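You operate a simulated robot arm through the tools that you are given. There is no shell and no other tool. Be economical: measure what you need, move in short steps, check, and stop when the job is done.

Carry out the task below with a simulated two-armed robot. There is one attempt and no reset: what you move stays moved.

TASK
Stand the green and orange collars on collar pegs in the blue row.
Fine: the peg on the black base in hole 62 with the green-patched collar, cream base in hole 65 with the orange one; the third loose collar stays. Set down upright: collar peg on the black base, collar peg on the cream base.

It is judged by the outcome, as a careful person would: the job done as asked, and still so three seconds after it is handed in. It fails if anything else is knocked over, pushed out of place, dropped, spilled or broken.

THE ROBOT
Two 7-joint arms with fingered hands on one trunk that stands fixed in place. Base frame: the origin is at the foot of the trunk, x ahead of it, y to its left, z up. Readings come in m, rad, newtons and seconds.
The left shoulder is at [0.07, 0.139, 1.108], the right one opposite. Payload 3.9 kg a hand.
The tool frame of a hand sits at the grasp point between the pads (the TCP): z along the fingers, y along the line on which they close. The tips reach 0.029 m beyond it. Largest opening 0.1 m; the body of the gripper starts 0.034 m behind the TCP. The gripper is a hand of 5 fingers: y runs from the thumb to the fingers, the wrist lies at [-0.015, -0.105, -0.177] in the tool frame, and closing takes about 1.5 s.
Orientation is told as [roll, pitch, yaw] about the base's x, y, z axes, in that order, counted from this pose: with the fingers straight down and the wrist toward the robot, the tool's x, y and z point along [0, 1, 0], [1, 0, 0] and [0, 0, -1] of the base frame.

THE INTERFACE
- The arms move only by the tool send_rows. It takes "left_rows", "right_rows" or both (then of equal length, played together; a hand with none holds still); each is one flat list of numbers, 6 for each row, row after row: the turn, a rotation vector about the tool's x, y, z in rad, then the shift along the tool's x, y, z in cm. In form: [ax, ay, az, dx, dy, dz, ax, ay, az, dx, dy, dz, ...]. A call has 1 to 20 rows; each row shifts and turns the commanded pose from where the row before left it, along the tool's axes as they then stand. "left_hand" and "right_hand" are, for a hand that has rows, the gripper command, from -1 (shut) to 1 (fully open), values between in proportion, set as the call begins (left out, the last holds). Each row takes 0.2 s and may step no farther than 0.05 m and 0.15 rad from the row before; otherwise, or with a gripper value out of range, the whole call is refused. Where a pose cannot be reached the arm comes as near as it can. A force on the tool above 40 N (or 10 N above the force at the start of the call, whichever is more), or a blocked arm, ends the call early, and 0.2 s more pass. Each finger travels about 0.153 m/s and halts on what it meets, pressing with about 28 N; the grip force reading is that of the motor and also rises with nothing between the fingers. The clock runs only during rows and for 0.2 s after the last one: add rows that do not move to give the fingers time. It gives the time, the measured TCP pose, the force on the tool (base axes), the opening and the grip force at its end, in the units of the frame above (readings bear some noise), with the torque about the TCP (base axes, N m) and any sound that the robot's microphone picked up.
- Cameras (640 x 400 px; columns grow to the right, rows downward): "scene" is now at [0.1191, 0.0567, 1.4289]; the picture's right is [0.63, -0.77, 0.00], its down [-0.43, -0.35, -0.83] and it looks along [0.65, 0.53, -0.55] (base axes); focal length 308 px, centre (320, 200). "left" rides on the left gripper at [-0.066, -0.086, -0.121] in its tool frame; the picture's right is [-0.76, -0.31, 0.58], its down [0.59, -0.70, 0.40] and it looks along [0.28, 0.64, 0.71] (tool axes); focal length 247 px, centre (320, 200). "right" rides on the right gripper at [0.066, -0.086, -0.121] in its tool frame; the picture's right is [-0.76, 0.31, -0.58], its down [-0.59, -0.70, 0.40] and it looks along [-0.28, 0.64, 0.71] (tool axes); focal length 247 px, centre (320, 200).
- camera(camera): a new picture of that camera. The clock stands still meanwhile.
- raise_lower(by): slides the trunk up (or, below 0, down) by that many m; the arms and the scene camera ride with it, the base frame stays. It gives what a move gives, with no picture.
- move_fingers(index, middle, ring, little, thumb_bend, thumb_turn, hand): sets how far each is bent, from 0 (flat) to 100 (curled in); at 30 the hand is open as for a grip, at 70 the pads meet at the TCP. One left out holds its place. A second passes; each finger stops where it meets its share of the squeeze, and holds until it gets a number again. A gripper value or a shape takes the hand back. It gives what a move gives, with no picture; readings hold the bend of each and the force on index, middle, ring, little, thumb and palm. thumb_turn goes from beside the hand (0) to across from the fingers (100), as for a grip.
- preshape(shape, hand): the hand has 5 fingers and takes this shape, open, in about a second: jaw (thumb against the fingers, like two jaws); tri (thumb and two fingers); tip (a fingertip pinch); poke (one finger out to press); point (the index stretched); flat (the hand flat); cup (the hand cupped); fist (a fist). The gripper value then closes the fingers along that shape, each until it touches; the sizes above hold for jaw. It gives what a move gives, with no picture.
- pan_tilt(pan, tilt): turns the head with the scene camera to pan (to the left, within 1.501 rad either way) and tilt (down, from -0.506 to 1.204), counted from straight ahead of the robot. It gives what a move gives.
- probe_pixels(camera, pixels): there is no depth. For up to 12 entries [column, row, z] of the newest picture of that camera ("zoom" is the newest enlarged one), the place [x, y] in the base frame at which the ray of that pixel passes the height z, good to about 0.003 m. The clock stands still meanwhile.
- enlarge(camera, box): a new picture of the part [left, top, right, bottom] of that camera's present view, enlarged. The clock stands still meanwhile.
- close_job(): hands the job in; it is judged then, once.

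Go step by step. Measure first, check grasps and placings, and put right what went wrong. The budget is 80 turns and 64 pictures, counting those below and the enlarged ones. Unless the task says otherwise, let go and move clear before handing in, and close with one line.

The tools are called after "Emit:" as name(argument=value, ...) on one line, values as JSON. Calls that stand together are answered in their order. send_rows: Moves the arms, as the interface text tells. Its arguments: {"type":"object","properties":{"left_rows":{"type":"array","items":{"type":"number"}},"left_hand":{"type":"number"},"right_rows":{"type":"array","items":{"type":"number"}},"right_hand":{"type":"number"}},"required":[]} The other tools are called the same way: raise_lower (by) slides the trunk up or down; preshape (shape, hand) gives the hand a shape; move_fingers (index, middle, ring, little, thumb_bend, thumb_turn, hand) moves the fingers one by one; pan_tilt (pan, tilt) turns the head that bears the scene camera; camera (camera) takes a picture; probe_pixels (camera, pixels) gives the place at which the rays of pixels pass given heights; enlarge (camera, box) takes an enlarged picture of a part of a camera's view; close_job () hands the job in.

At the start:

```text
t: 0.0
left_ee_pos: [0.3741, 0.4038, 1.1768]
left_tool_rot: [-0.001, 0.002, 0.477]
left_force: [-0.1, 0.4, -0.2]
left_wrist_torque: [0.0, 0.0, 0.01]
left_gripper_width: 0.0996
left_finger_force: 0.0
left_shape: jaw
left_bend: [30.0, 30.0, 30.0, 30.0, 30.0, 98.0]
left_finger forces: [0.0, 0.1, 0.0, 0.0, 0.0, 0.0]
right_ee_pos: [0.4991, 0.0003, 1.0684]
right_tool_rot: [-0.001, 0.0, 0.475]
right_force: [-0.1, -0.2, -0.8]
right_wrist_torque: [0.03, 0.01, -0.01]
right_gripper_width: 0.0997
right_finger_force: 0.0
right_shape: jaw
right_bend: [30.0, 30.0, 30.0, 30.0, 30.0, 98.0]
right_finger forces: [0.0, 0.1, 0.1, 0.1, 0.0, 0.0]
trunk travel left (down, up): [-0.75, 0.09]
head pan, tilt: [0.686, 0.586]
```

scene: 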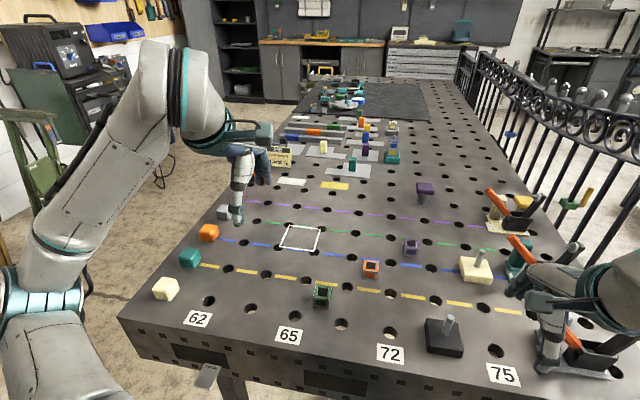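
right: 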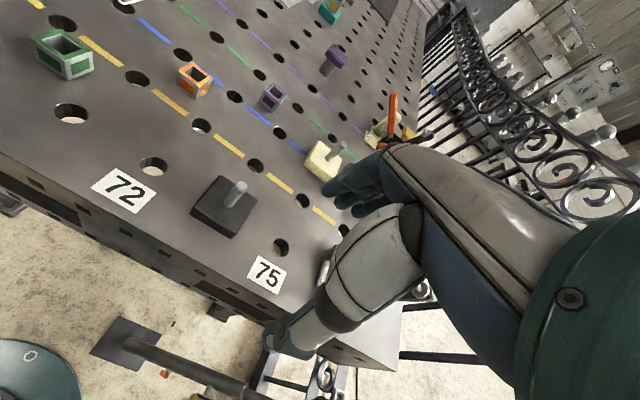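
left: 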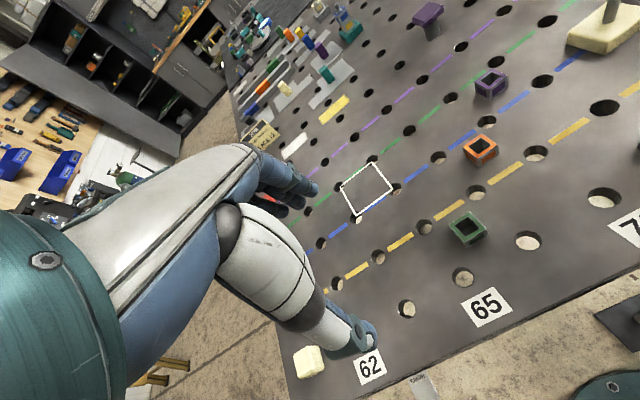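

I'll look closer first: the pegs sit near (447,335) and (477,268), the collars near (322,294) and (371,268). I'm enlarging these areas and the number labels.

Emit:
enlarge(camera="scene", box=[400, 220, 560, 400])

Emit:
enlarge(camera="scene", box=[140, 180, 440, 367])

Emit:
enlarge(camera="right", box=[20, 20, 380, 245])

```text
2.22 times, centred on (480, 310) of scene
```

zoom: 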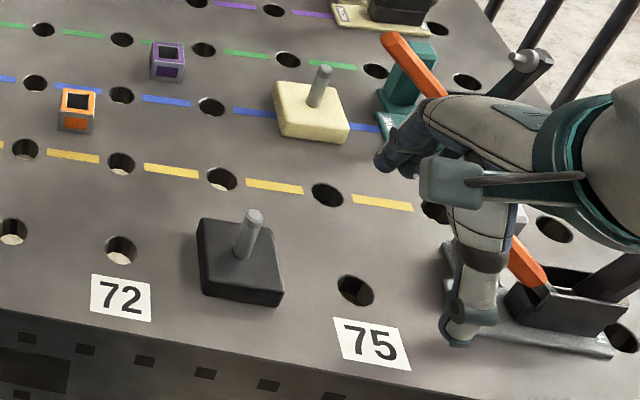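

```text
2.13 times, centred on (290, 274) of scene
```

zoom: 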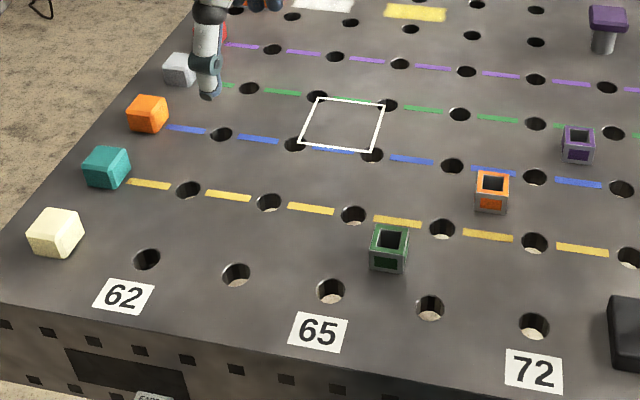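

```text
1.78 times, centred on (200, 132) of right
```

zoom: 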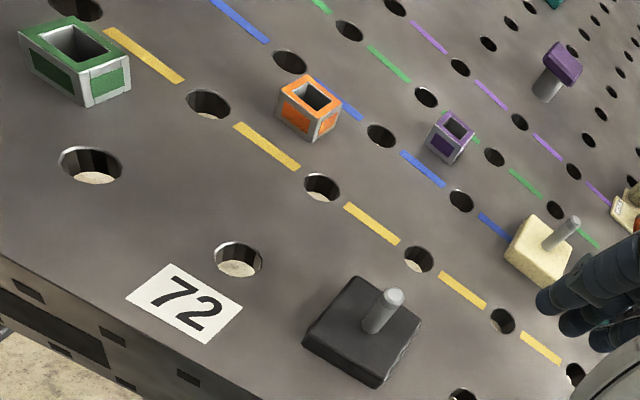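

Labels are every second column, so blue-row 62 is about zoom (221,133) and blue-row 65 about zoom (373,155). I'll measure holes, pegs and collars.

Emit:
enlarge(camera="scene", box=[140, 180, 440, 367])

Emit:
probe_pixels(camera="scene", pixels=[[244, 242, 0.826], [315, 253, 0.826], [209, 301, 0.826], [295, 316, 0.826], [391, 331, 0.826], [495, 351, 0.826], [322, 286, 0.856], [322, 304, 0.826], [372, 263, 0.85], [371, 278, 0.826], [445, 350, 0.826], [449, 320, 0.87]])

Emit:
enlarge(camera="scene", box=[440, 235, 520, 285])

Emit:
probe_pixels(camera="scene", pixels=[[480, 250, 0.87], [477, 264, 0.85], [478, 283, 0.826], [502, 280, 0.826], [461, 274, 0.826], [463, 257, 0.85], [426, 356, 0.826], [470, 357, 0.826], [425, 318, 0.85], [461, 325, 0.85], [462, 347, 0.84], [425, 340, 0.84]])

```text
2.13 times, centred on (290, 274) of scene
```

zoom: 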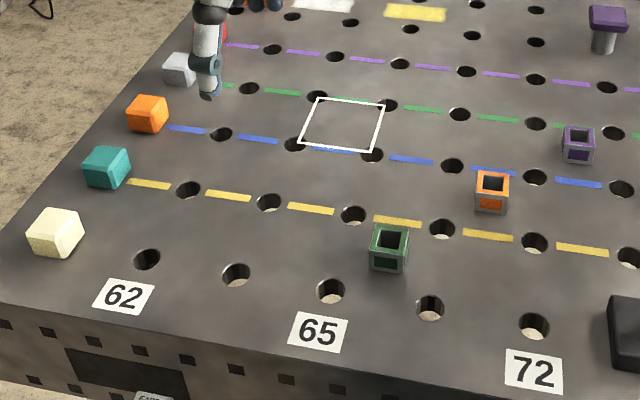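

```text
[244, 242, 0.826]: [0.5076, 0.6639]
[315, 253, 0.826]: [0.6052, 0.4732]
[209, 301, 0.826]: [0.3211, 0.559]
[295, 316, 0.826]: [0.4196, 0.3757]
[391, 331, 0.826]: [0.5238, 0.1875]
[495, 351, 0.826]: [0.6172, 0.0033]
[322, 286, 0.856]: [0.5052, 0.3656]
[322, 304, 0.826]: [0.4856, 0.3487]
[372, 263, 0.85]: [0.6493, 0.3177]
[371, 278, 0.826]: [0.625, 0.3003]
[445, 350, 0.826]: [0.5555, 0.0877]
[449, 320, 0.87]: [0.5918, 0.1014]
```

```text
8.00 times, centred on (480, 260) of scene
```

zoom: 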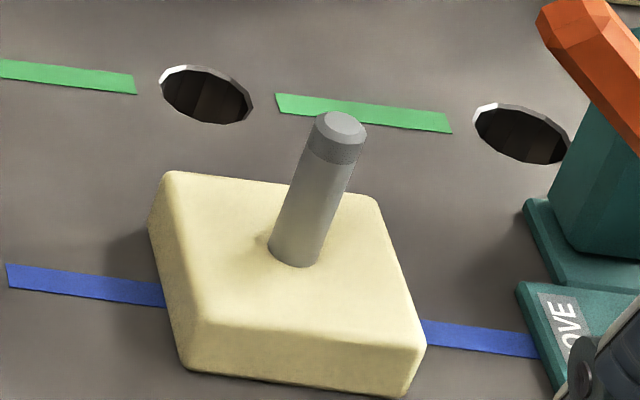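

```text
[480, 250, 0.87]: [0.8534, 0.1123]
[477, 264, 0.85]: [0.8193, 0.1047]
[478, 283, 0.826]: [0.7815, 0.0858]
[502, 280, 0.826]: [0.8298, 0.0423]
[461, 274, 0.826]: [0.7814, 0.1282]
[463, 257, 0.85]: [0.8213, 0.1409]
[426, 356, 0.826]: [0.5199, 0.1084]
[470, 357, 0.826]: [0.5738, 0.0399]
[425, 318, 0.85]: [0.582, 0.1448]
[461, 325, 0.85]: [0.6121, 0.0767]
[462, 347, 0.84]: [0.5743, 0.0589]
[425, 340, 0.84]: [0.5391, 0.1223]
```

Grid pitch is about 0.105 m; blue 62 ≈ (0.507,0.660) and blue 65 ≈ (0.605,0.473). The black peg sits on front-row column 5 and the cream one on blue 75. I'm inspecting both pegs from the right hand camera.

Emit:
enlarge(camera="right", box=[160, 150, 288, 230])

Emit:
enlarge(camera="right", box=[288, 120, 368, 170])

```text
5.00 times, centred on (224, 190) of right
```

zoom: 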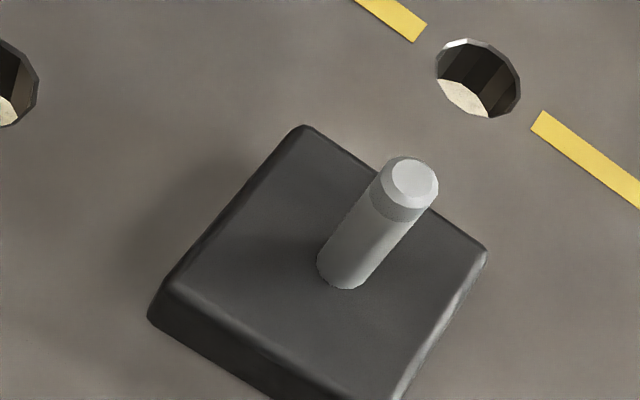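

```text
8.00 times, centred on (328, 145) of right
```

zoom: 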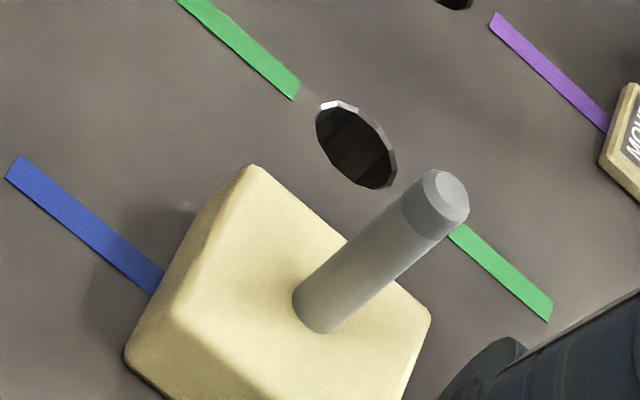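

I'll triangulate peg tops and peg feet from the two cameras.

Emit:
probe_pixels(camera="scene", pixels=[[482.5, 250.6, 0.88], [482.5, 250.6, 0.9], [476.6, 266.9, 0.84], [476.6, 266.9, 0.86], [449.9, 317.3, 0.88], [449.9, 317.3, 0.9], [444.9, 334.8, 0.84], [444.9, 334.8, 0.86]])

Emit:
probe_pixels(camera="right", pixels=[[343.6, 143.75, 0.88], [343.6, 143.75, 0.9], [327.75, 159.4, 0.84], [327.75, 159.4, 0.86], [242.4, 186, 0.88], [242.4, 186, 0.9], [228.4, 205.6, 0.84], [228.4, 205.6, 0.86]])

```text
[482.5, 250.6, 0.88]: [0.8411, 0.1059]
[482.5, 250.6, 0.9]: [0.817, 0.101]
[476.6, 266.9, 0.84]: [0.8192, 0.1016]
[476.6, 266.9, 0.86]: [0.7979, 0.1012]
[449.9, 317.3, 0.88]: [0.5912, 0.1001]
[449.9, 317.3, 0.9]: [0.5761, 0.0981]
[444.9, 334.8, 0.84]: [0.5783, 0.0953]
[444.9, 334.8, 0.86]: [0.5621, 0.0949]
```

```text
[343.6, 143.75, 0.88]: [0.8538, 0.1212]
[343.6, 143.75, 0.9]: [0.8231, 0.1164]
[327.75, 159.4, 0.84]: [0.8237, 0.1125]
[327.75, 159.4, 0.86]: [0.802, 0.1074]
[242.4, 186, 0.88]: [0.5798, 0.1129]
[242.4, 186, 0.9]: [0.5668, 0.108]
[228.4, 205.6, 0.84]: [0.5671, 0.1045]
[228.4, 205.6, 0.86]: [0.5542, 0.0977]
```

Peg tops are near z≈0.91 and base tops near 0.855. Next I move the right arm clear and bring the left camera over the collars.

Emit:
send_rows(left_rows=[0, 0, 0, -2.86, -0.83, 1.96, 0, 0, 0, -2.86, -0.83, 1.96, 0, 0, 0, -2.86, -0.83, 1.96, 0, 0, 0, -2.86, -0.83, 1.96, 0, 0, 0, -2.86, -0.83, 1.96, 0, 0, 0, -2.86, -0.83, 1.96, 0, 0, 0, -2.86, -0.83, 1.96, 0, 0, 0, -2.86, -0.83, 1.96], right_rows=[0, 0, 0, -2.8, -2.2, -1.25, 0, 0, 0, -2.8, -2.2, -1.25, 0, 0, 0, -2.8, -2.2, -1.25, 0, 0, 0, -2.8, -2.2, -1.25, 0, 0, 0, -2.8, -2.2, -1.25, 0, 0, 0, -2.8, -2.2, -1.25, 0, 0, 0, -2.8, -2.2, -1.25, 0, 0, 0, -2.8, -2.2, -1.25])

Emit:
camera(camera="left")

Emit:
camera(camera="scene")

```text
t: 1.8
left_ee_pos: [0.3537, 0.3418, 1.0793]
left_tool_rot: [0.0, 0.001, 0.477]
left_force: [0.2, -0.3, 0.8]
left_wrist_torque: [0.02, 0.0, 0.0]
left_gripper_width: 0.0997
left_finger_force: 0.1
left_shape: jaw
left_bend: [30.0, 30.0, 30.0, 30.0, 30.0, 98.0]
left_finger forces: [0.1, 0.0, 0.0, 0.0, 0.0, 0.0]
left hand out of reach, approached as far as the arm can: row 2, 3, 4, 5, 6, 7, 8
right_ee_pos: [0.4726, -0.1383, 1.1212]
right_tool_rot: [0.0, -0.003, 0.472]
right_force: [-0.4, -0.2, -0.1]
right_wrist_torque: [0.02, 0.01, 0.01]
right_gripper_width: 0.0999
right_finger_force: 0.0
right_shape: jaw
right_bend: [30.0, 30.0, 30.0, 30.0, 30.0, 98.0]
right_finger forces: [0.0, 0.0, 0.0, 0.0, 0.1, 0.0]
right hand out of reach, approached as far as the arm can: row 5, 6, 7, 8
trunk travel left (down, up): [-0.75, 0.09]
head pan, tilt: [0.686, 0.586]
```

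```text
53 pictures are left
```

left: 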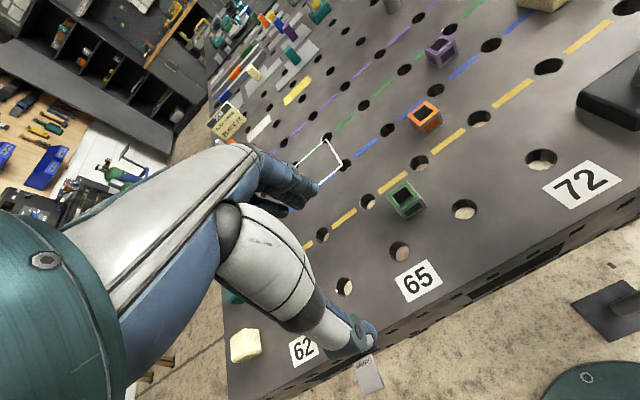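

```text
52 pictures are left
```

scene: 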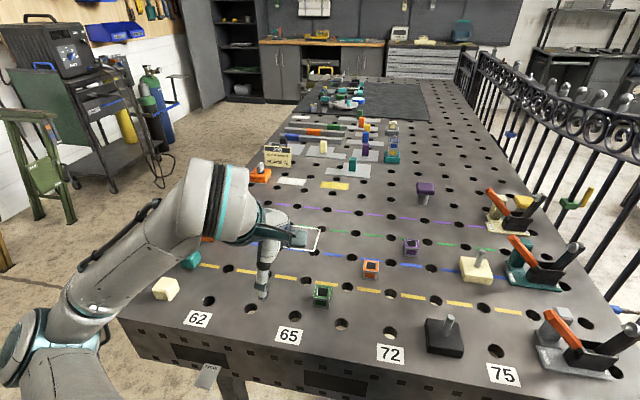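

The left arm was too near its shoulder, at (0.354,0.342). I'm moving it forward to look at the collars from above.

Emit:
send_rows(left_rows=[0, 0, 0, 0, 4.4, 0, 0, 0, 0, 0, 4.4, 0, 0, 0, 0, -3.7, 0, 0.7, 0, 0, 0, -3.7, 0, 0.7, 0, 0, 0, -3.7, 0, 0.7, 0, 0, 0, -3.7, 0, 0.7])

Emit:
camera(camera="left")

```text
t: 3.2
left_ee_pos: [0.3748, 0.3557, 1.0313]
left_tool_rot: [0.0, 0.0, 0.477]
left_force: [0.1, 0.2, 0.0]
left_wrist_torque: [-0.01, -0.02, 0.05]
left_gripper_width: 0.1
left_finger_force: 0.0
left_shape: jaw
left_bend: [30.0, 30.0, 30.0, 30.0, 30.0, 98.0]
left_finger forces: [0.1, 0.1, 0.0, 0.1, 0.1, 0.0]
left hand out of reach, approached as far as the arm can: row 1, 2, 3, 4, 5, 6
right_ee_pos: [0.4719, -0.1382, 1.1207]
right_tool_rot: [0.002, -0.002, 0.473]
right_force: [-0.1, 0.8, 0.4]
right_wrist_torque: [0.0, 0.02, 0.04]
right_gripper_width: 0.0996
right_finger_force: 0.0
right_shape: jaw
right_bend: [30.0, 30.0, 30.0, 30.0, 30.0, 98.0]
right_finger forces: [0.0, 0.0, 0.0, 0.1, 0.0, 0.0]
trunk travel left (down, up): [-0.75, 0.09]
head pan, tilt: [0.686, 0.586]
```

```text
51 pictures are left
```

left: 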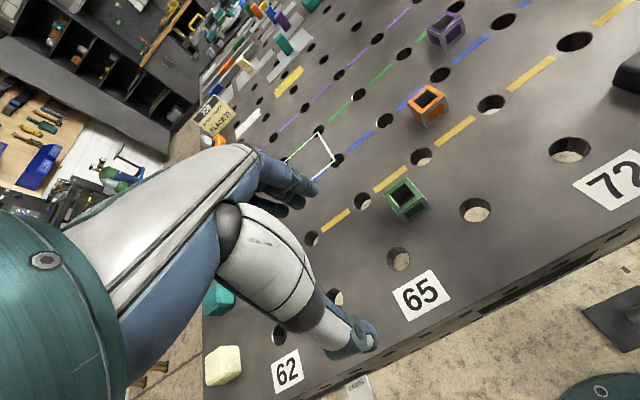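

The left arm lags its command with yaw 0.477 this far right, probably at a wrist limit. I'll turn the yaw negative (tool z positive) a few steps and raise a bit to see if it frees.

Emit:
send_rows(left_rows=[0, 0, 0.14, 0, 0, -2, 0, 0, 0.14, 0, 0, -2, 0, 0, 0.14, 0, 0, 0, 0, 0, 0.14, 0, 0, 0, 0, 0, 0, 0, 0, 0, 0, 0, 0, 0, 0, 0])

```text
t: 4.6
left_ee_pos: [0.3765, 0.3568, 1.0721]
left_tool_rot: [0.0, 0.001, -0.083]
left_force: [0.0, 0.5, 1.0]
left_wrist_torque: [0.0, -0.02, -0.02]
left_gripper_width: 0.1001
left_finger_force: 0.1
left_shape: jaw
left_bend: [30.0, 30.0, 30.0, 30.0, 30.0, 98.0]
left_finger forces: [0.1, 0.0, 0.0, 0.0, 0.0, 0.0]
right_ee_pos: [0.4727, -0.1391, 1.121]
right_tool_rot: [0.0, -0.002, 0.473]
right_force: [-0.6, -0.7, 0.4]
right_wrist_torque: [0.01, 0.02, -0.02]
right_gripper_width: 0.0998
right_finger_force: 0.0
right_shape: jaw
right_bend: [30.0, 30.0, 30.0, 30.0, 30.0, 98.0]
right_finger forces: [0.1, 0.1, 0.0, 0.0, 0.0, 0.0]
trunk travel left (down, up): [-0.75, 0.09]
head pan, tilt: [0.686, 0.586]
```

The yaw turn freed it, and the commands follow from the actual pose. Moving out forward.

Emit:
send_rows(left_rows=[0, 0, 0, 0, 4.5, 0, 0, 0, 0, 0, 4.5, 0, 0, 0, 0, 0, 4.5, 0, 0, 0, 0, -4, 0, 0, 0, 0, 0, -4, 0, 0, 0, 0, 0, -4, 0, 0])

Emit:
camera(camera="left")

```text
t: 6.0
left_ee_pos: [0.408, 0.3052, 1.0667]
left_tool_rot: [-0.002, 0.001, -0.087]
left_force: [0.3, 0.0, 1.0]
left_wrist_torque: [0.0, 0.01, -0.03]
left_gripper_width: 0.0996
left_finger_force: 0.0
left_shape: jaw
left_bend: [30.0, 30.0, 30.0, 30.0, 30.0, 98.0]
left_finger forces: [0.0, 0.0, 0.0, 0.0, 0.0, 0.1]
left hand out of reach, approached as far as the arm can: row 3, 4, 5, 6
right_ee_pos: [0.4727, -0.1381, 1.1211]
right_tool_rot: [0.0, 0.0, 0.473]
right_force: [0.0, 0.0, 0.4]
right_wrist_torque: [-0.02, -0.02, 0.01]
right_gripper_width: 0.0996
right_finger_force: 0.0
right_shape: jaw
right_bend: [30.0, 30.0, 30.0, 30.0, 30.0, 98.0]
right_finger forces: [0.0, 0.1, 0.0, 0.0, 0.1, 0.0]
trunk travel left (down, up): [-0.75, 0.09]
head pan, tilt: [0.686, 0.586]
```

```text
50 pictures are left
```

left: 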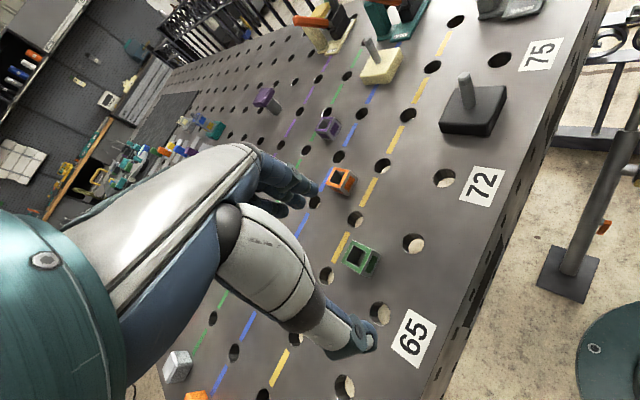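

It stalled again at (0.408,0.305). I'll test smaller forward steps to see whether it's a speed or posture limit.

Emit:
send_rows(left_rows=[0, 0, 0, 0, 2, 1, 0, 0, 0, 0, 2, 1, 0, 0, 0, 0, 2, 1, 0, 0, 0, 0, 2, 1, 0, 0, 0, 0, 0, 0])

Emit:
camera(camera="scene")

```text
t: 7.2
left_ee_pos: [0.4577, 0.3376, 1.0219]
left_tool_rot: [-0.001, -0.001, -0.084]
left_force: [-1.2, -0.9, 0.0]
left_wrist_torque: [-0.02, 0.02, 0.0]
left_gripper_width: 0.1001
left_finger_force: 0.0
left_shape: jaw
left_bend: [30.0, 30.0, 30.0, 30.0, 30.0, 98.0]
left_finger forces: [0.0, 0.0, 0.0, 0.0, 0.0, 0.1]
left hand out of reach, approached as far as the arm can: row 1, 2, 3, 4
right_ee_pos: [0.4714, -0.1389, 1.1209]
right_tool_rot: [0.0, 0.0, 0.473]
right_force: [0.0, 0.7, 0.0]
right_wrist_torque: [0.0, 0.01, -0.02]
right_gripper_width: 0.0996
right_finger_force: 0.1
right_shape: jaw
right_bend: [30.0, 30.0, 30.0, 30.0, 30.0, 98.0]
right_finger forces: [0.1, 0.0, 0.0, 0.1, 0.0, 0.1]
trunk travel left (down, up): [-0.75, 0.09]
head pan, tilt: [0.686, 0.586]
```

```text
49 pictures are left
```

scene: 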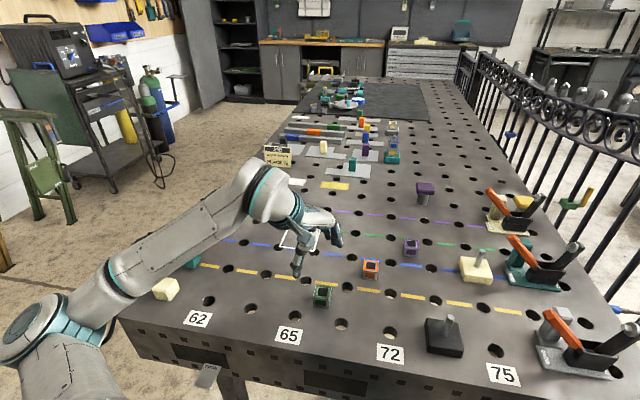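

The elbow sits far out left, so the forearm points right-forward; a more negative yaw should suit it. Turning to about -0.6 and then moving.

Emit:
send_rows(left_rows=[0, 0, 0.14, 0, 0, 0, 0, 0, 0.14, 0, 0, 0, 0, 0, 0.14, 0, 0, 0, 0, 0, 0.12, 0, 0, 0, 0, 0, 0, 0, 3, 0, 0, 0, 0, 0, 3, 0, 0, 0, 0, 0, 3, 0, 0, 0, 0, 0, 0, 0])

```text
t: 9.0
left_ee_pos: [0.531, 0.2847, 1.0234]
left_tool_rot: [0.0, -0.002, -0.622]
left_force: [-0.6, 0.2, 0.0]
left_wrist_torque: [-0.02, -0.01, 0.03]
left_gripper_width: 0.0997
left_finger_force: 0.0
left_shape: jaw
left_bend: [30.0, 30.0, 30.0, 30.0, 30.0, 98.0]
left_finger forces: [0.0, 0.0, 0.0, 0.0, 0.0, 0.0]
right_ee_pos: [0.472, -0.1379, 1.1229]
right_tool_rot: [-0.002, -0.001, 0.474]
right_force: [0.3, 0.0, -0.1]
right_wrist_torque: [-0.01, -0.01, -0.01]
right_gripper_width: 0.0998
right_finger_force: 0.0
right_shape: jaw
right_bend: [30.0, 30.0, 30.0, 30.0, 30.0, 98.0]
right_finger forces: [0.0, 0.1, 0.1, 0.0, 0.0, 0.1]
trunk travel left (down, up): [-0.75, 0.09]
head pan, tilt: [0.686, 0.586]
```

It reached (0.531,0.285) cleanly. Taking a left picture from here.

Emit:
camera(camera="left")

```text
48 pictures are left
```

left: 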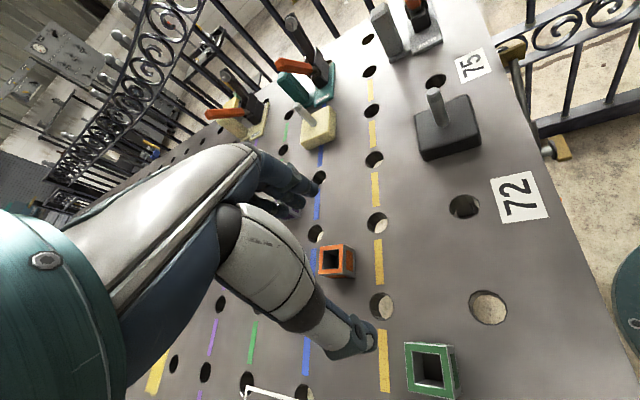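

Good view. Enlarging the black peg and the collars for measurement.

Emit:
enlarge(camera="left", box=[400, 70, 496, 130])

Emit:
enlarge(camera="left", box=[304, 220, 496, 400])

Emit:
enlarge(camera="scene", box=[300, 250, 396, 310])

```text
6.67 times, centred on (448, 100) of left
```

zoom: 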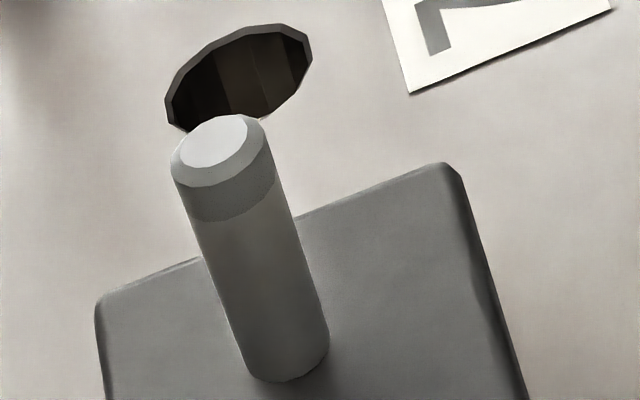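

```text
2.22 times, centred on (400, 310) of left
```

zoom: 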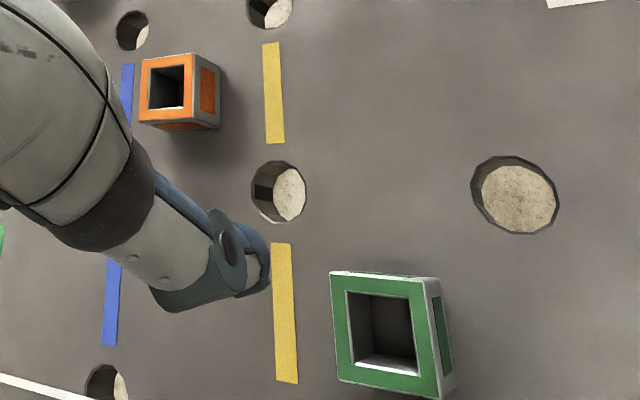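

```text
6.67 times, centred on (348, 280) of scene
```

zoom: 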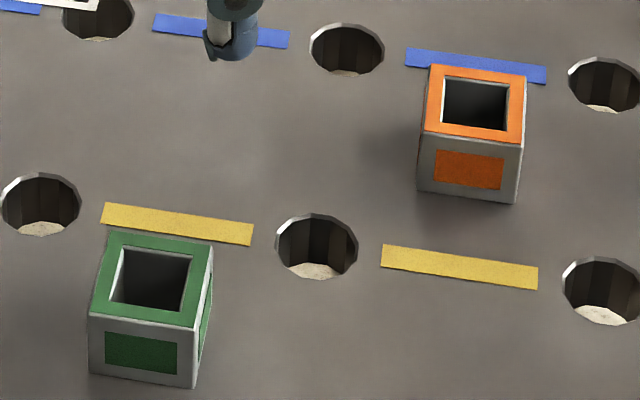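

Probing collar corners in both cameras at a table height and a trial top height.

Emit:
probe_pixels(camera="scene", pixels=[[313.5, 306.2, 0.826], [329.2, 308.2, 0.826], [313.5, 297.5, 0.85], [328.8, 299, 0.85], [331.9, 286.9, 0.85], [316.8, 284.8, 0.85], [362.5, 278.8, 0.826], [377.4, 280.6, 0.826], [363.1, 269.9, 0.85], [378.1, 272.2, 0.85], [378.9, 260.9, 0.85], [364.5, 259.6, 0.85]])

Emit:
probe_pixels(camera="left", pixels=[[405, 342.5, 0.85], [446.5, 346.6, 0.85], [454.2, 399.3, 0.85], [408.3, 391.2, 0.85], [319.5, 246.1, 0.85], [343.8, 244.3, 0.85], [342.9, 274.5, 0.85], [318.6, 274, 0.85], [431.9, 92, 0.91], [444, 125, 0.855], [487, 309, 0.826], [383, 307, 0.826]])

```text
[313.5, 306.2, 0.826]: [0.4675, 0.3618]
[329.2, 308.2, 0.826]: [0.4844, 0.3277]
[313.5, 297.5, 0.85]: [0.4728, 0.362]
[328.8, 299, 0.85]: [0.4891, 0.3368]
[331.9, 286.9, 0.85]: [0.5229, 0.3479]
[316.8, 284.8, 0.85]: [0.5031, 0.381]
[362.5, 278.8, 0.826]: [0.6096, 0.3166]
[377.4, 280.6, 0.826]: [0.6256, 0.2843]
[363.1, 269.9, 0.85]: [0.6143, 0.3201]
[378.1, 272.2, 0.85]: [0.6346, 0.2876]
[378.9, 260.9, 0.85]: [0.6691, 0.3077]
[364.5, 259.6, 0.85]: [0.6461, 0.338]
```

```text
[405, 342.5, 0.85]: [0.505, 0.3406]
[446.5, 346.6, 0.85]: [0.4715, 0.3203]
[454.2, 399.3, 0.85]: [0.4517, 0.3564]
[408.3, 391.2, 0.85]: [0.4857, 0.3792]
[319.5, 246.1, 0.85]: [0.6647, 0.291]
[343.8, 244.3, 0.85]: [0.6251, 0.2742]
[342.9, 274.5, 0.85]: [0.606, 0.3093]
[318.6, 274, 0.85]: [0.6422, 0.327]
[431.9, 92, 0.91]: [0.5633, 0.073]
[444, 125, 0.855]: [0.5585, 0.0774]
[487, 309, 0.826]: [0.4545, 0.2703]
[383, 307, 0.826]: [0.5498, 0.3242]
```

Hole positions differ by about 1.3 cm between left and scene, so I'm cross-checking several holes to find out which is biased.

Emit:
probe_pixels(camera="left", pixels=[[488, 308, 0.826], [465, 206, 0.826], [383, 307, 0.826], [377, 222, 0.826], [374, 160, 0.826], [436, 81, 0.826], [372, 111, 0.826], [319, 177, 0.826], [316, 233, 0.826], [304, 392, 0.826]])

Emit:
probe_pixels(camera="scene", pixels=[[341, 323, 0.826], [390, 331, 0.826], [347, 287, 0.826], [390, 293.5, 0.826], [436, 300, 0.826], [352, 257, 0.826], [391, 263, 0.826], [315, 253, 0.826], [431, 268, 0.826], [269, 274, 0.826]])

```text
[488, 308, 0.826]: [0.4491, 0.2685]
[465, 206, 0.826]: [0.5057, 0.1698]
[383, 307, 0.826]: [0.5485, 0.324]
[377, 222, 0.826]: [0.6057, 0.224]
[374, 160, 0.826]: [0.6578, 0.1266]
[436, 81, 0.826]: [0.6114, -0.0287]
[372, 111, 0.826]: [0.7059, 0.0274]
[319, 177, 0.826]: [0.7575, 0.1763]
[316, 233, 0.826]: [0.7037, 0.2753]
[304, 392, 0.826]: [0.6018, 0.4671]
```

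```text
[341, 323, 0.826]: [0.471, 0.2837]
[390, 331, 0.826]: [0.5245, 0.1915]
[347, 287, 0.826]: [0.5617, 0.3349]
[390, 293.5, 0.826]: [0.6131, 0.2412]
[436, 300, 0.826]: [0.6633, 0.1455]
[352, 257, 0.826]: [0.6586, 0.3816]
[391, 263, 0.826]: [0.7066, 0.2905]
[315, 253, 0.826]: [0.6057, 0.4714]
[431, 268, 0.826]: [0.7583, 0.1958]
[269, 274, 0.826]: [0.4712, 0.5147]
```

Combining both cameras, pitch comes out at 0.099 m with the table surface really near z≈0.86, where both views agree. So black peg ≈ (0.543,0.095) with top ≈ 0.944, green collar ≈ (0.470,0.338), orange ≈ (0.605,0.297). Moving above the black peg.

Emit:
send_rows(left_rows=[0, 0, 0, -2.97, 2.41, 0, 0, 0, 0, -2.97, 2.41, 0, 0, 0, 0, -2.97, 2.41, 0, 0, 0, 0, -2.97, 2.41, 0, 0, 0, 0, -2.97, 2.41, 0, 0, 0, 0, 0, 0, 0])

Emit:
camera(camera="left")

Emit:
camera(camera="scene")

Emit:
camera(camera="right")

```text
t: 10.4
left_ee_pos: [0.5431, 0.0941, 1.0218]
left_tool_rot: [-0.001, -0.001, -0.622]
left_force: [-0.3, 0.8, -0.5]
left_wrist_torque: [0.01, -0.03, 0.02]
left_gripper_width: 0.0998
left_finger_force: 0.1
left_shape: jaw
left_bend: [30.0, 30.0, 30.0, 30.0, 30.0, 98.0]
left_finger forces: [0.1, 0.0, 0.0, 0.0, 0.0, 0.0]
right_ee_pos: [0.4721, -0.1364, 1.1205]
right_tool_rot: [-0.002, -0.002, 0.473]
right_force: [-0.1, -0.2, -0.1]
right_wrist_torque: [0.01, 0.01, 0.02]
right_gripper_width: 0.1
right_finger_force: 0.0
right_shape: jaw
right_bend: [30.0, 30.0, 30.0, 30.0, 30.0, 98.0]
right_finger forces: [0.0, 0.1, 0.1, 0.0, 0.1, 0.1]
trunk travel left (down, up): [-0.75, 0.09]
head pan, tilt: [0.686, 0.586]
```

```text
44 pictures are left
```

left: 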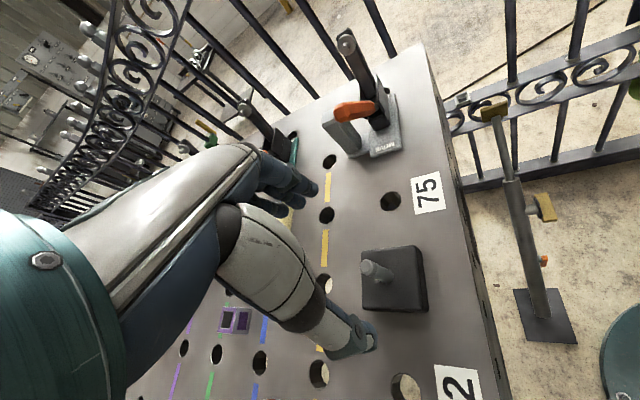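

```text
43 pictures are left
```

scene: 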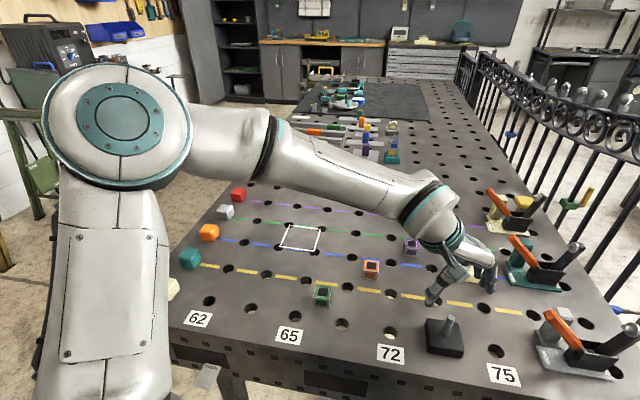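

```text
42 pictures are left
```

right: 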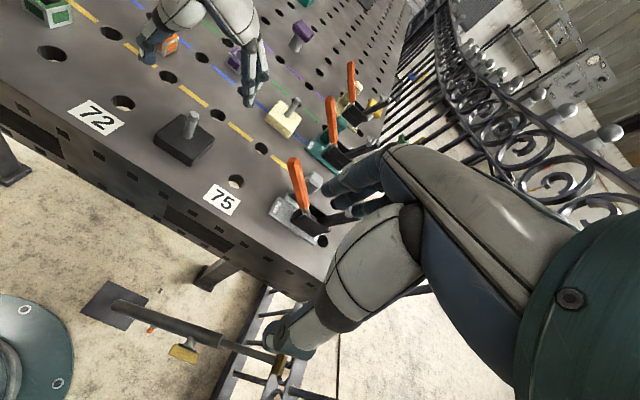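

The predicted pixel for a point under the TCP at z=0.944 is (364,267), and the peg top is seen at (367,267), so alignment is good. Descending to TCP z≈0.926.

Emit:
send_rows(left_rows=[0, 0, 0, 0, 0, 2.4, 0, 0, 0, 0, 0, 2.4, 0, 0, 0, 0, 0, 2.4, 0, 0, 0, 0, 0, 2.4, 0, 0, 0, 0, 0, 0])

Emit:
enlarge(camera="scene", box=[380, 230, 540, 370])

Emit:
enlarge(camera="left", box=[240, 160, 480, 360])

```text
t: 11.6
left_ee_pos: [0.5411, 0.095, 0.9258]
left_tool_rot: [0.0, -0.001, -0.624]
left_force: [0.1, -0.4, -0.2]
left_wrist_torque: [-0.01, -0.02, -0.04]
left_gripper_width: 0.1
left_finger_force: 0.0
left_shape: jaw
left_bend: [30.0, 30.0, 30.0, 30.0, 30.0, 98.0]
left_finger forces: [0.1, 0.0, 0.0, 0.0, 0.1, 0.0]
right_ee_pos: [0.4715, -0.1393, 1.1207]
right_tool_rot: [0.0, -0.001, 0.473]
right_force: [-0.1, -0.3, 0.3]
right_wrist_torque: [0.02, -0.02, -0.02]
right_gripper_width: 0.0998
right_finger_force: 0.0
right_shape: jaw
right_bend: [30.0, 30.0, 30.0, 30.0, 30.0, 98.0]
right_finger forces: [0.0, 0.0, 0.1, 0.0, 0.0, 0.0]
trunk travel left (down, up): [-0.75, 0.09]
head pan, tilt: [0.686, 0.586]
```

```text
2.86 times, centred on (460, 300) of scene
```

zoom: 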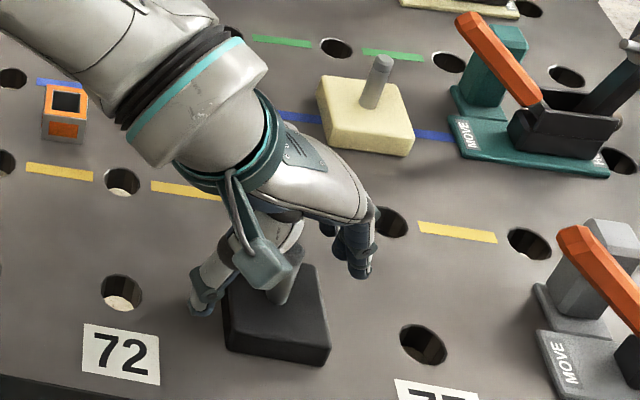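

```text
2.00 times, centred on (360, 260) of left
```

zoom: 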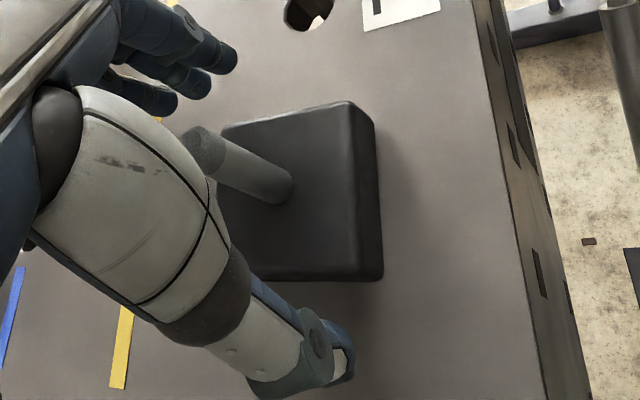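

Peg foot at full pixel (339,255) versus predicted (343,257) for z=0.884: the peg is on the tool axis. Closing on the peg.

Emit:
send_rows(left_rows=[0, 0, 0, 0, 0, 0, 0, 0, 0, 0, 0, 0, 0, 0, 0, 0, 0, 0, 0, 0, 0, 0, 0, 0, 0, 0, 0, 0, 0, 0, 0, 0, 0, 0, 0, 0, 0, 0, 0, 0, 0, 0, 0, 0, 0, 0, 0, 0], left_hand=-1)

Emit:
enlarge(camera="left", box=[240, 160, 480, 310])

```text
t: 13.4
left_ee_pos: [0.5427, 0.0964, 0.9255]
left_tool_rot: [-0.001, 0.001, -0.625]
left_force: [-1.3, 0.7, 0.3]
left_wrist_torque: [0.04, 0.03, 0.01]
left_gripper_width: 0.0035
left_finger_force: 28.3
left_shape: jaw
left_bend: [66.0, 68.0, 70.0, 70.0, 71.0, 100.0]
left_finger forces: [15.9, 7.5, 0.0, 0.0, 22.7, 0.0]
right_ee_pos: [0.4737, -0.1386, 1.1202]
right_tool_rot: [0.0, -0.001, 0.474]
right_force: [-1.6, 0.6, 0.4]
right_wrist_torque: [0.02, 0.03, 0.02]
right_gripper_width: 0.1
right_finger_force: 0.2
right_shape: jaw
right_bend: [30.0, 30.0, 30.0, 30.0, 30.0, 98.0]
right_finger forces: [0.0, 0.0, 0.1, 0.1, 0.0, 0.1]
trunk travel left (down, up): [-0.75, 0.09]
head pan, tilt: [0.686, 0.586]
```

```text
2.67 times, centred on (360, 235) of left
```

zoom: 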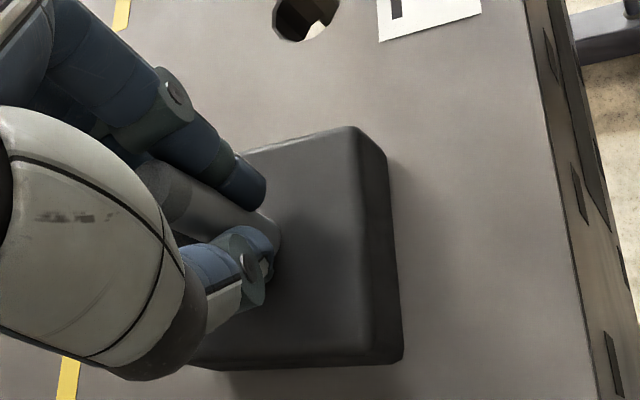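

Index (15.9 N), middle (7.5 N) and thumb (22.7 N) hold the peg in a balanced way. Lifting slowly straight up 4 cm.

Emit:
send_rows(left_rows=[0, 0, 0, 0, 0, -1, 0, 0, 0, 0, 0, -1, 0, 0, 0, 0, 0, -1, 0, 0, 0, 0, 0, -1, 0, 0, 0, 0, 0, 0])

Emit:
enlarge(camera="scene", box=[380, 230, 540, 370])

Emit:
camera(camera="left")

```text
t: 14.6
left_ee_pos: [0.5426, 0.0933, 0.9638]
left_tool_rot: [-0.001, 0.001, -0.625]
left_force: [-0.4, 1.0, -5.0]
left_wrist_torque: [0.0, 0.01, -0.03]
left_gripper_width: 0.0036
left_finger_force: 28.4
left_shape: jaw
left_bend: [66.0, 71.0, 70.0, 70.0, 71.0, 100.0]
left_finger forces: [16.5, 7.6, 0.0, 0.0, 21.8, 0.0]
right_ee_pos: [0.4734, -0.138, 1.1205]
right_tool_rot: [0.0, -0.002, 0.473]
right_force: [0.1, 0.8, -0.5]
right_wrist_torque: [-0.02, 0.01, 0.07]
right_gripper_width: 0.0998
right_finger_force: 0.0
right_shape: jaw
right_bend: [30.0, 30.0, 30.0, 30.0, 30.0, 98.0]
right_finger forces: [0.0, 0.0, 0.1, 0.0, 0.0, 0.0]
trunk travel left (down, up): [-0.75, 0.09]
head pan, tilt: [0.686, 0.586]
```

```text
2.86 times, centred on (460, 300) of scene
```

zoom: 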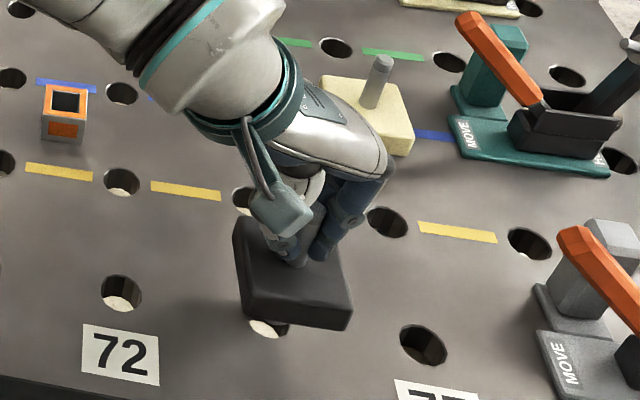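

```text
37 pictures are left
```

left: 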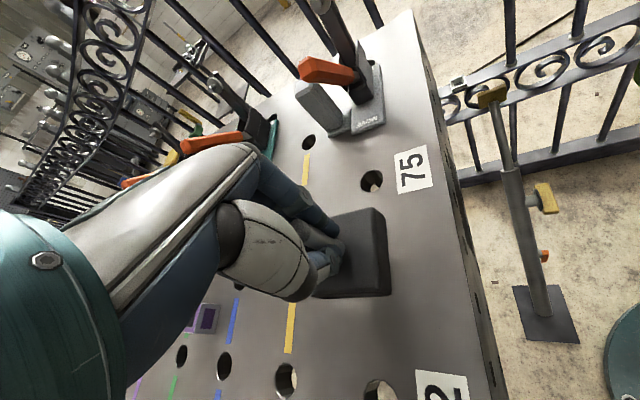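

Lifted (5 N). I want to know whether a plug sticks out below the base, so I'm raising more and viewing from the scene and right cameras.

Emit:
send_rows(left_rows=[0, 0, 0, 0, 0, -2, 0, 0, 0, 0, 0, -2, 0, 0, 0, 0, 0, -2, 0, 0, 0, 0, 0, -2, 0, 0, 0, 0, 0, -2, 0, 0, 0, 0, 0, 0])

Emit:
camera(camera="scene")

Emit:
camera(camera="right")

```text
t: 16.0
left_ee_pos: [0.5422, 0.0937, 1.0644]
left_tool_rot: [0.0, -0.001, -0.624]
left_force: [0.7, 0.2, -5.2]
left_wrist_torque: [0.05, 0.01, -0.01]
left_gripper_width: 0.0036
left_finger_force: 28.9
left_shape: jaw
left_bend: [66.0, 71.0, 70.0, 70.0, 71.0, 100.0]
left_finger forces: [16.7, 7.6, 0.0, 0.1, 21.9, 0.0]
right_ee_pos: [0.4734, -0.1379, 1.1222]
right_tool_rot: [0.0, -0.002, 0.472]
right_force: [-0.4, 0.0, -0.5]
right_wrist_torque: [-0.02, 0.02, 0.04]
right_gripper_width: 0.0996
right_finger_force: 0.1
right_shape: jaw
right_bend: [30.0, 30.0, 30.0, 30.0, 30.0, 98.0]
right_finger forces: [0.0, 0.0, 0.0, 0.0, 0.1, 0.0]
trunk travel left (down, up): [-0.75, 0.09]
head pan, tilt: [0.686, 0.586]
```

```text
36 pictures are left
```

scene: 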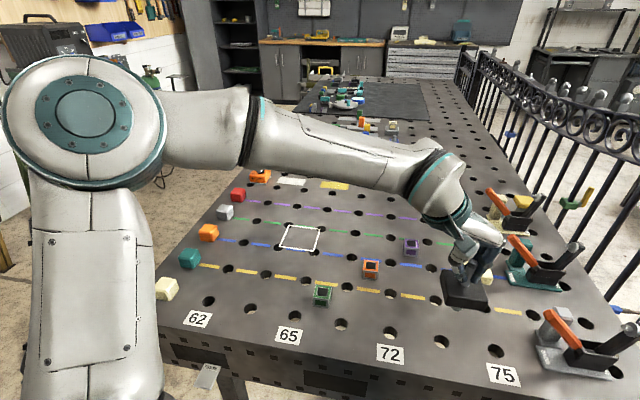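

```text
35 pictures are left
```

right: 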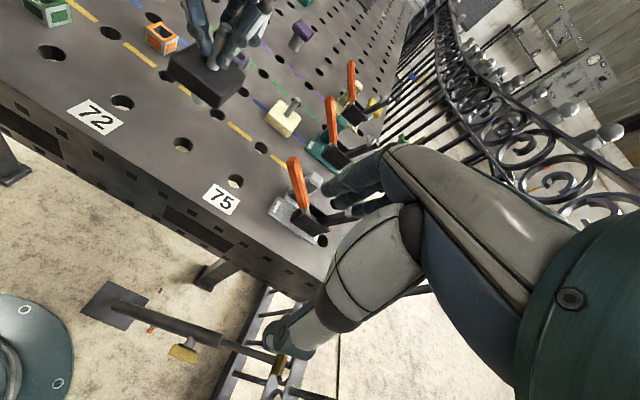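

No plug shows; the base looks flat below. Carrying it toward blue 62, first most of the way at height.

Emit:
send_rows(left_rows=[0, 0, 0, 2.84, -2.55, 0, 0, 0, 0, 2.84, -2.55, 0, 0, 0, 0, 2.84, -2.55, 0, 0, 0, 0, 2.84, -2.55, 0, 0, 0, 0, 2.84, -2.55, 0, 0, 0, 0, 2.84, -2.55, 0, 0, 0, 0, 2.84, -2.55, 0, 0, 0, 0, 2.84, -2.55, 0, 0, 0, 0, 2.84, -2.55, 0, 0, 0, 0, 2.84, -2.55, 0, 0, 0, 0, 0, 0, 0])

```text
t: 18.4
left_ee_pos: [0.5013, 0.4743, 1.0662]
left_tool_rot: [0.001, 0.001, -0.624]
left_force: [-0.2, 0.2, -5.7]
left_wrist_torque: [0.02, 0.0, 0.01]
left_gripper_width: 0.0034
left_finger_force: 27.8
left_shape: jaw
left_bend: [65.0, 71.0, 70.0, 70.0, 71.0, 100.0]
left_finger forces: [17.5, 8.4, 0.1, 0.0, 21.6, 0.0]
right_ee_pos: [0.4734, -0.1394, 1.1206]
right_tool_rot: [0.0, -0.001, 0.473]
right_force: [-0.7, -1.3, -0.3]
right_wrist_torque: [0.02, -0.01, 0.0]
right_gripper_width: 0.1
right_finger_force: 0.0
right_shape: jaw
right_bend: [30.0, 30.0, 30.0, 30.0, 30.0, 98.0]
right_finger forces: [0.0, 0.1, 0.0, 0.0, 0.0, 0.1]
trunk travel left (down, up): [-0.75, 0.09]
head pan, tilt: [0.686, 0.586]
```

Reached as commanded. Continuing to above the hole.

Emit:
send_rows(left_rows=[0, 0, 0, 2.81, -2.54, 0, 0, 0, 0, 2.81, -2.54, 0, 0, 0, 0, 2.81, -2.54, 0, 0, 0, 0, 2.81, -2.54, 0, 0, 0, 0, 0, 0, 0])

Emit:
camera(camera="scene")

Emit:
camera(camera="left")

```text
t: 19.6
left_ee_pos: [0.4828, 0.6225, 1.0663]
left_tool_rot: [0.001, 0.001, -0.624]
left_force: [-0.3, -0.4, -5.0]
left_wrist_torque: [0.01, 0.01, -0.01]
left_gripper_width: 0.0032
left_finger_force: 27.4
left_shape: jaw
left_bend: [65.0, 71.0, 70.0, 70.0, 71.0, 100.0]
left_finger forces: [17.8, 8.7, 0.0, 0.0, 21.3, 0.0]
right_ee_pos: [0.4732, -0.1388, 1.1207]
right_tool_rot: [0.001, -0.003, 0.472]
right_force: [-0.2, 1.1, -0.6]
right_wrist_torque: [-0.02, -0.01, 0.02]
right_gripper_width: 0.0997
right_finger_force: 0.0
right_shape: jaw
right_bend: [30.0, 30.0, 30.0, 30.0, 30.0, 98.0]
right_finger forces: [0.0, 0.0, 0.1, 0.0, 0.0, 0.0]
trunk travel left (down, up): [-0.75, 0.09]
head pan, tilt: [0.686, 0.586]
```

```text
34 pictures are left
```

scene: 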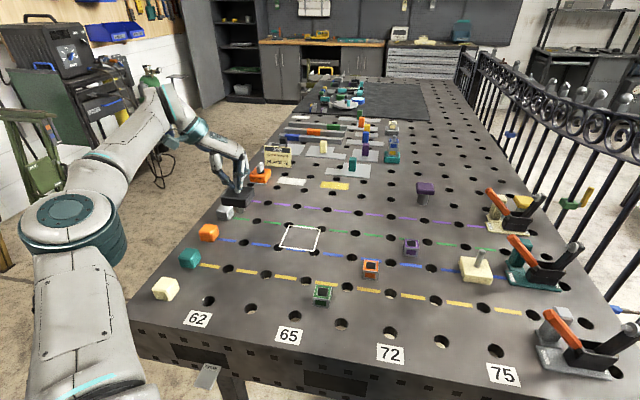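

```text
33 pictures are left
```

left: 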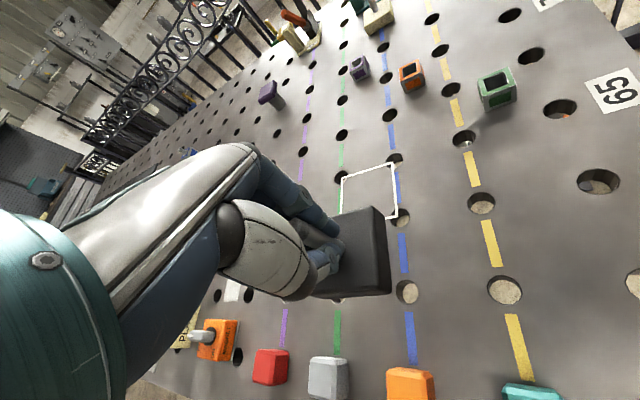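

In the left view blue 62 is the hole at (407,292), and my tool axis meets the table at about (411,289), within 5 mm. Correcting slightly and lowering to 0.97.

Emit:
send_rows(left_rows=[0, 0, 0, 0.39, -0.13, 2.4, 0, 0, 0, 0, 0, 2.4, 0, 0, 0, 0, 0, 2.4, 0, 0, 0, 0, 0, 2.4, 0, 0, 0, 0, 0, 0])

Emit:
enlarge(camera="left", box=[280, 180, 480, 305])

Emit:
enlarge(camera="scene", box=[180, 170, 308, 250])

```text
t: 20.8
left_ee_pos: [0.4843, 0.6259, 0.9689]
left_tool_rot: [0.0, -0.001, -0.625]
left_force: [0.5, 0.0, -4.8]
left_wrist_torque: [0.0, 0.01, 0.0]
left_gripper_width: 0.0034
left_finger_force: 27.9
left_shape: jaw
left_bend: [65.0, 71.0, 70.0, 70.0, 72.0, 100.0]
left_finger forces: [18.1, 9.2, 0.0, 0.0, 21.1, 0.0]
right_ee_pos: [0.4715, -0.1388, 1.1221]
right_tool_rot: [-0.001, -0.001, 0.473]
right_force: [0.8, -0.5, 0.0]
right_wrist_torque: [0.04, 0.0, 0.03]
right_gripper_width: 0.0996
right_finger_force: 0.1
right_shape: jaw
right_bend: [30.0, 30.0, 30.0, 30.0, 30.0, 98.0]
right_finger forces: [0.0, 0.0, 0.1, 0.0, 0.0, 0.0]
trunk travel left (down, up): [-0.75, 0.09]
head pan, tilt: [0.686, 0.586]
```

```text
3.20 times, centred on (380, 242) of left
```

zoom: 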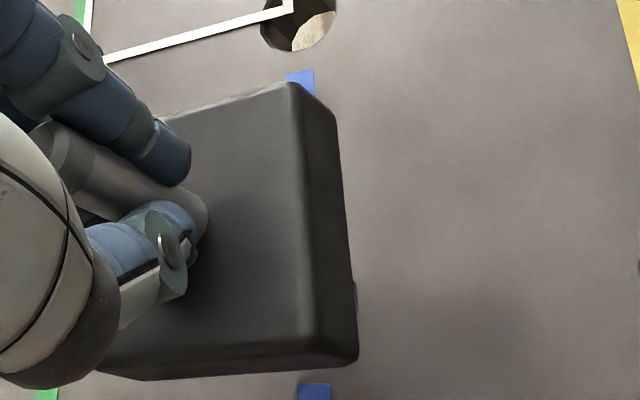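

```text
5.00 times, centred on (244, 210) of scene
```

zoom: 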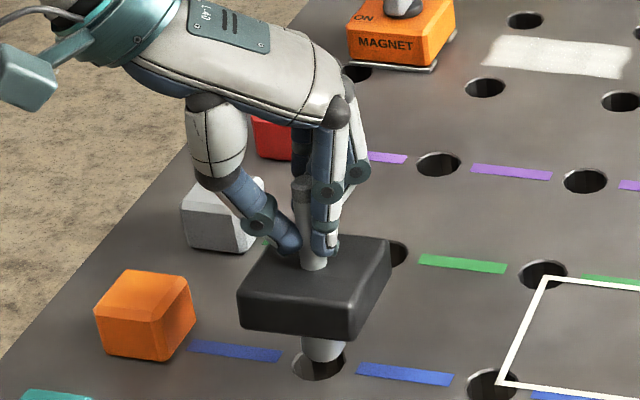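

A tapered plug is visible under the base at zoom (323,345), just above hole zoom (319,364), so placement needs mm precision. The peg sits about 6 mm off along tool +y; shifting and lowering 1 cm to recheck.

Emit:
send_rows(left_rows=[0, 0, 0, 0, -0.58, 0, 0, 0, 0, 0, 0, 0.5, 0, 0, 0, 0, 0, 0])

Emit:
enlarge(camera="scene", box=[212, 205, 276, 245])

```text
t: 21.6
left_ee_pos: [0.4803, 0.6311, 0.9641]
left_tool_rot: [0.001, 0.0, -0.625]
left_force: [-0.4, -0.5, -4.9]
left_wrist_torque: [-0.01, 0.0, 0.03]
left_gripper_width: 0.0034
left_finger_force: 28.0
left_shape: jaw
left_bend: [65.0, 71.0, 70.0, 70.0, 72.0, 100.0]
left_finger forces: [18.2, 9.1, 0.0, 0.0, 21.1, 0.0]
right_ee_pos: [0.4726, -0.137, 1.1198]
right_tool_rot: [0.001, -0.002, 0.473]
right_force: [0.2, 0.0, -0.6]
right_wrist_torque: [-0.01, 0.01, 0.03]
right_gripper_width: 0.0998
right_finger_force: 0.1
right_shape: jaw
right_bend: [30.0, 30.0, 30.0, 30.0, 30.0, 98.0]
right_finger forces: [0.1, 0.0, 0.0, 0.1, 0.0, 0.1]
trunk travel left (down, up): [-0.75, 0.09]
head pan, tilt: [0.686, 0.586]
```

```text
10.00 times, centred on (244, 225) of scene
```

zoom: 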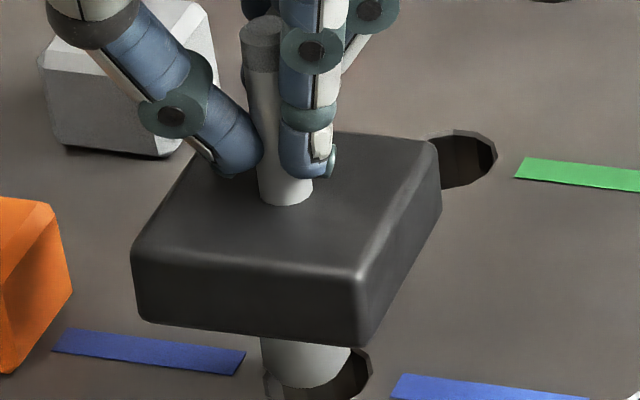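

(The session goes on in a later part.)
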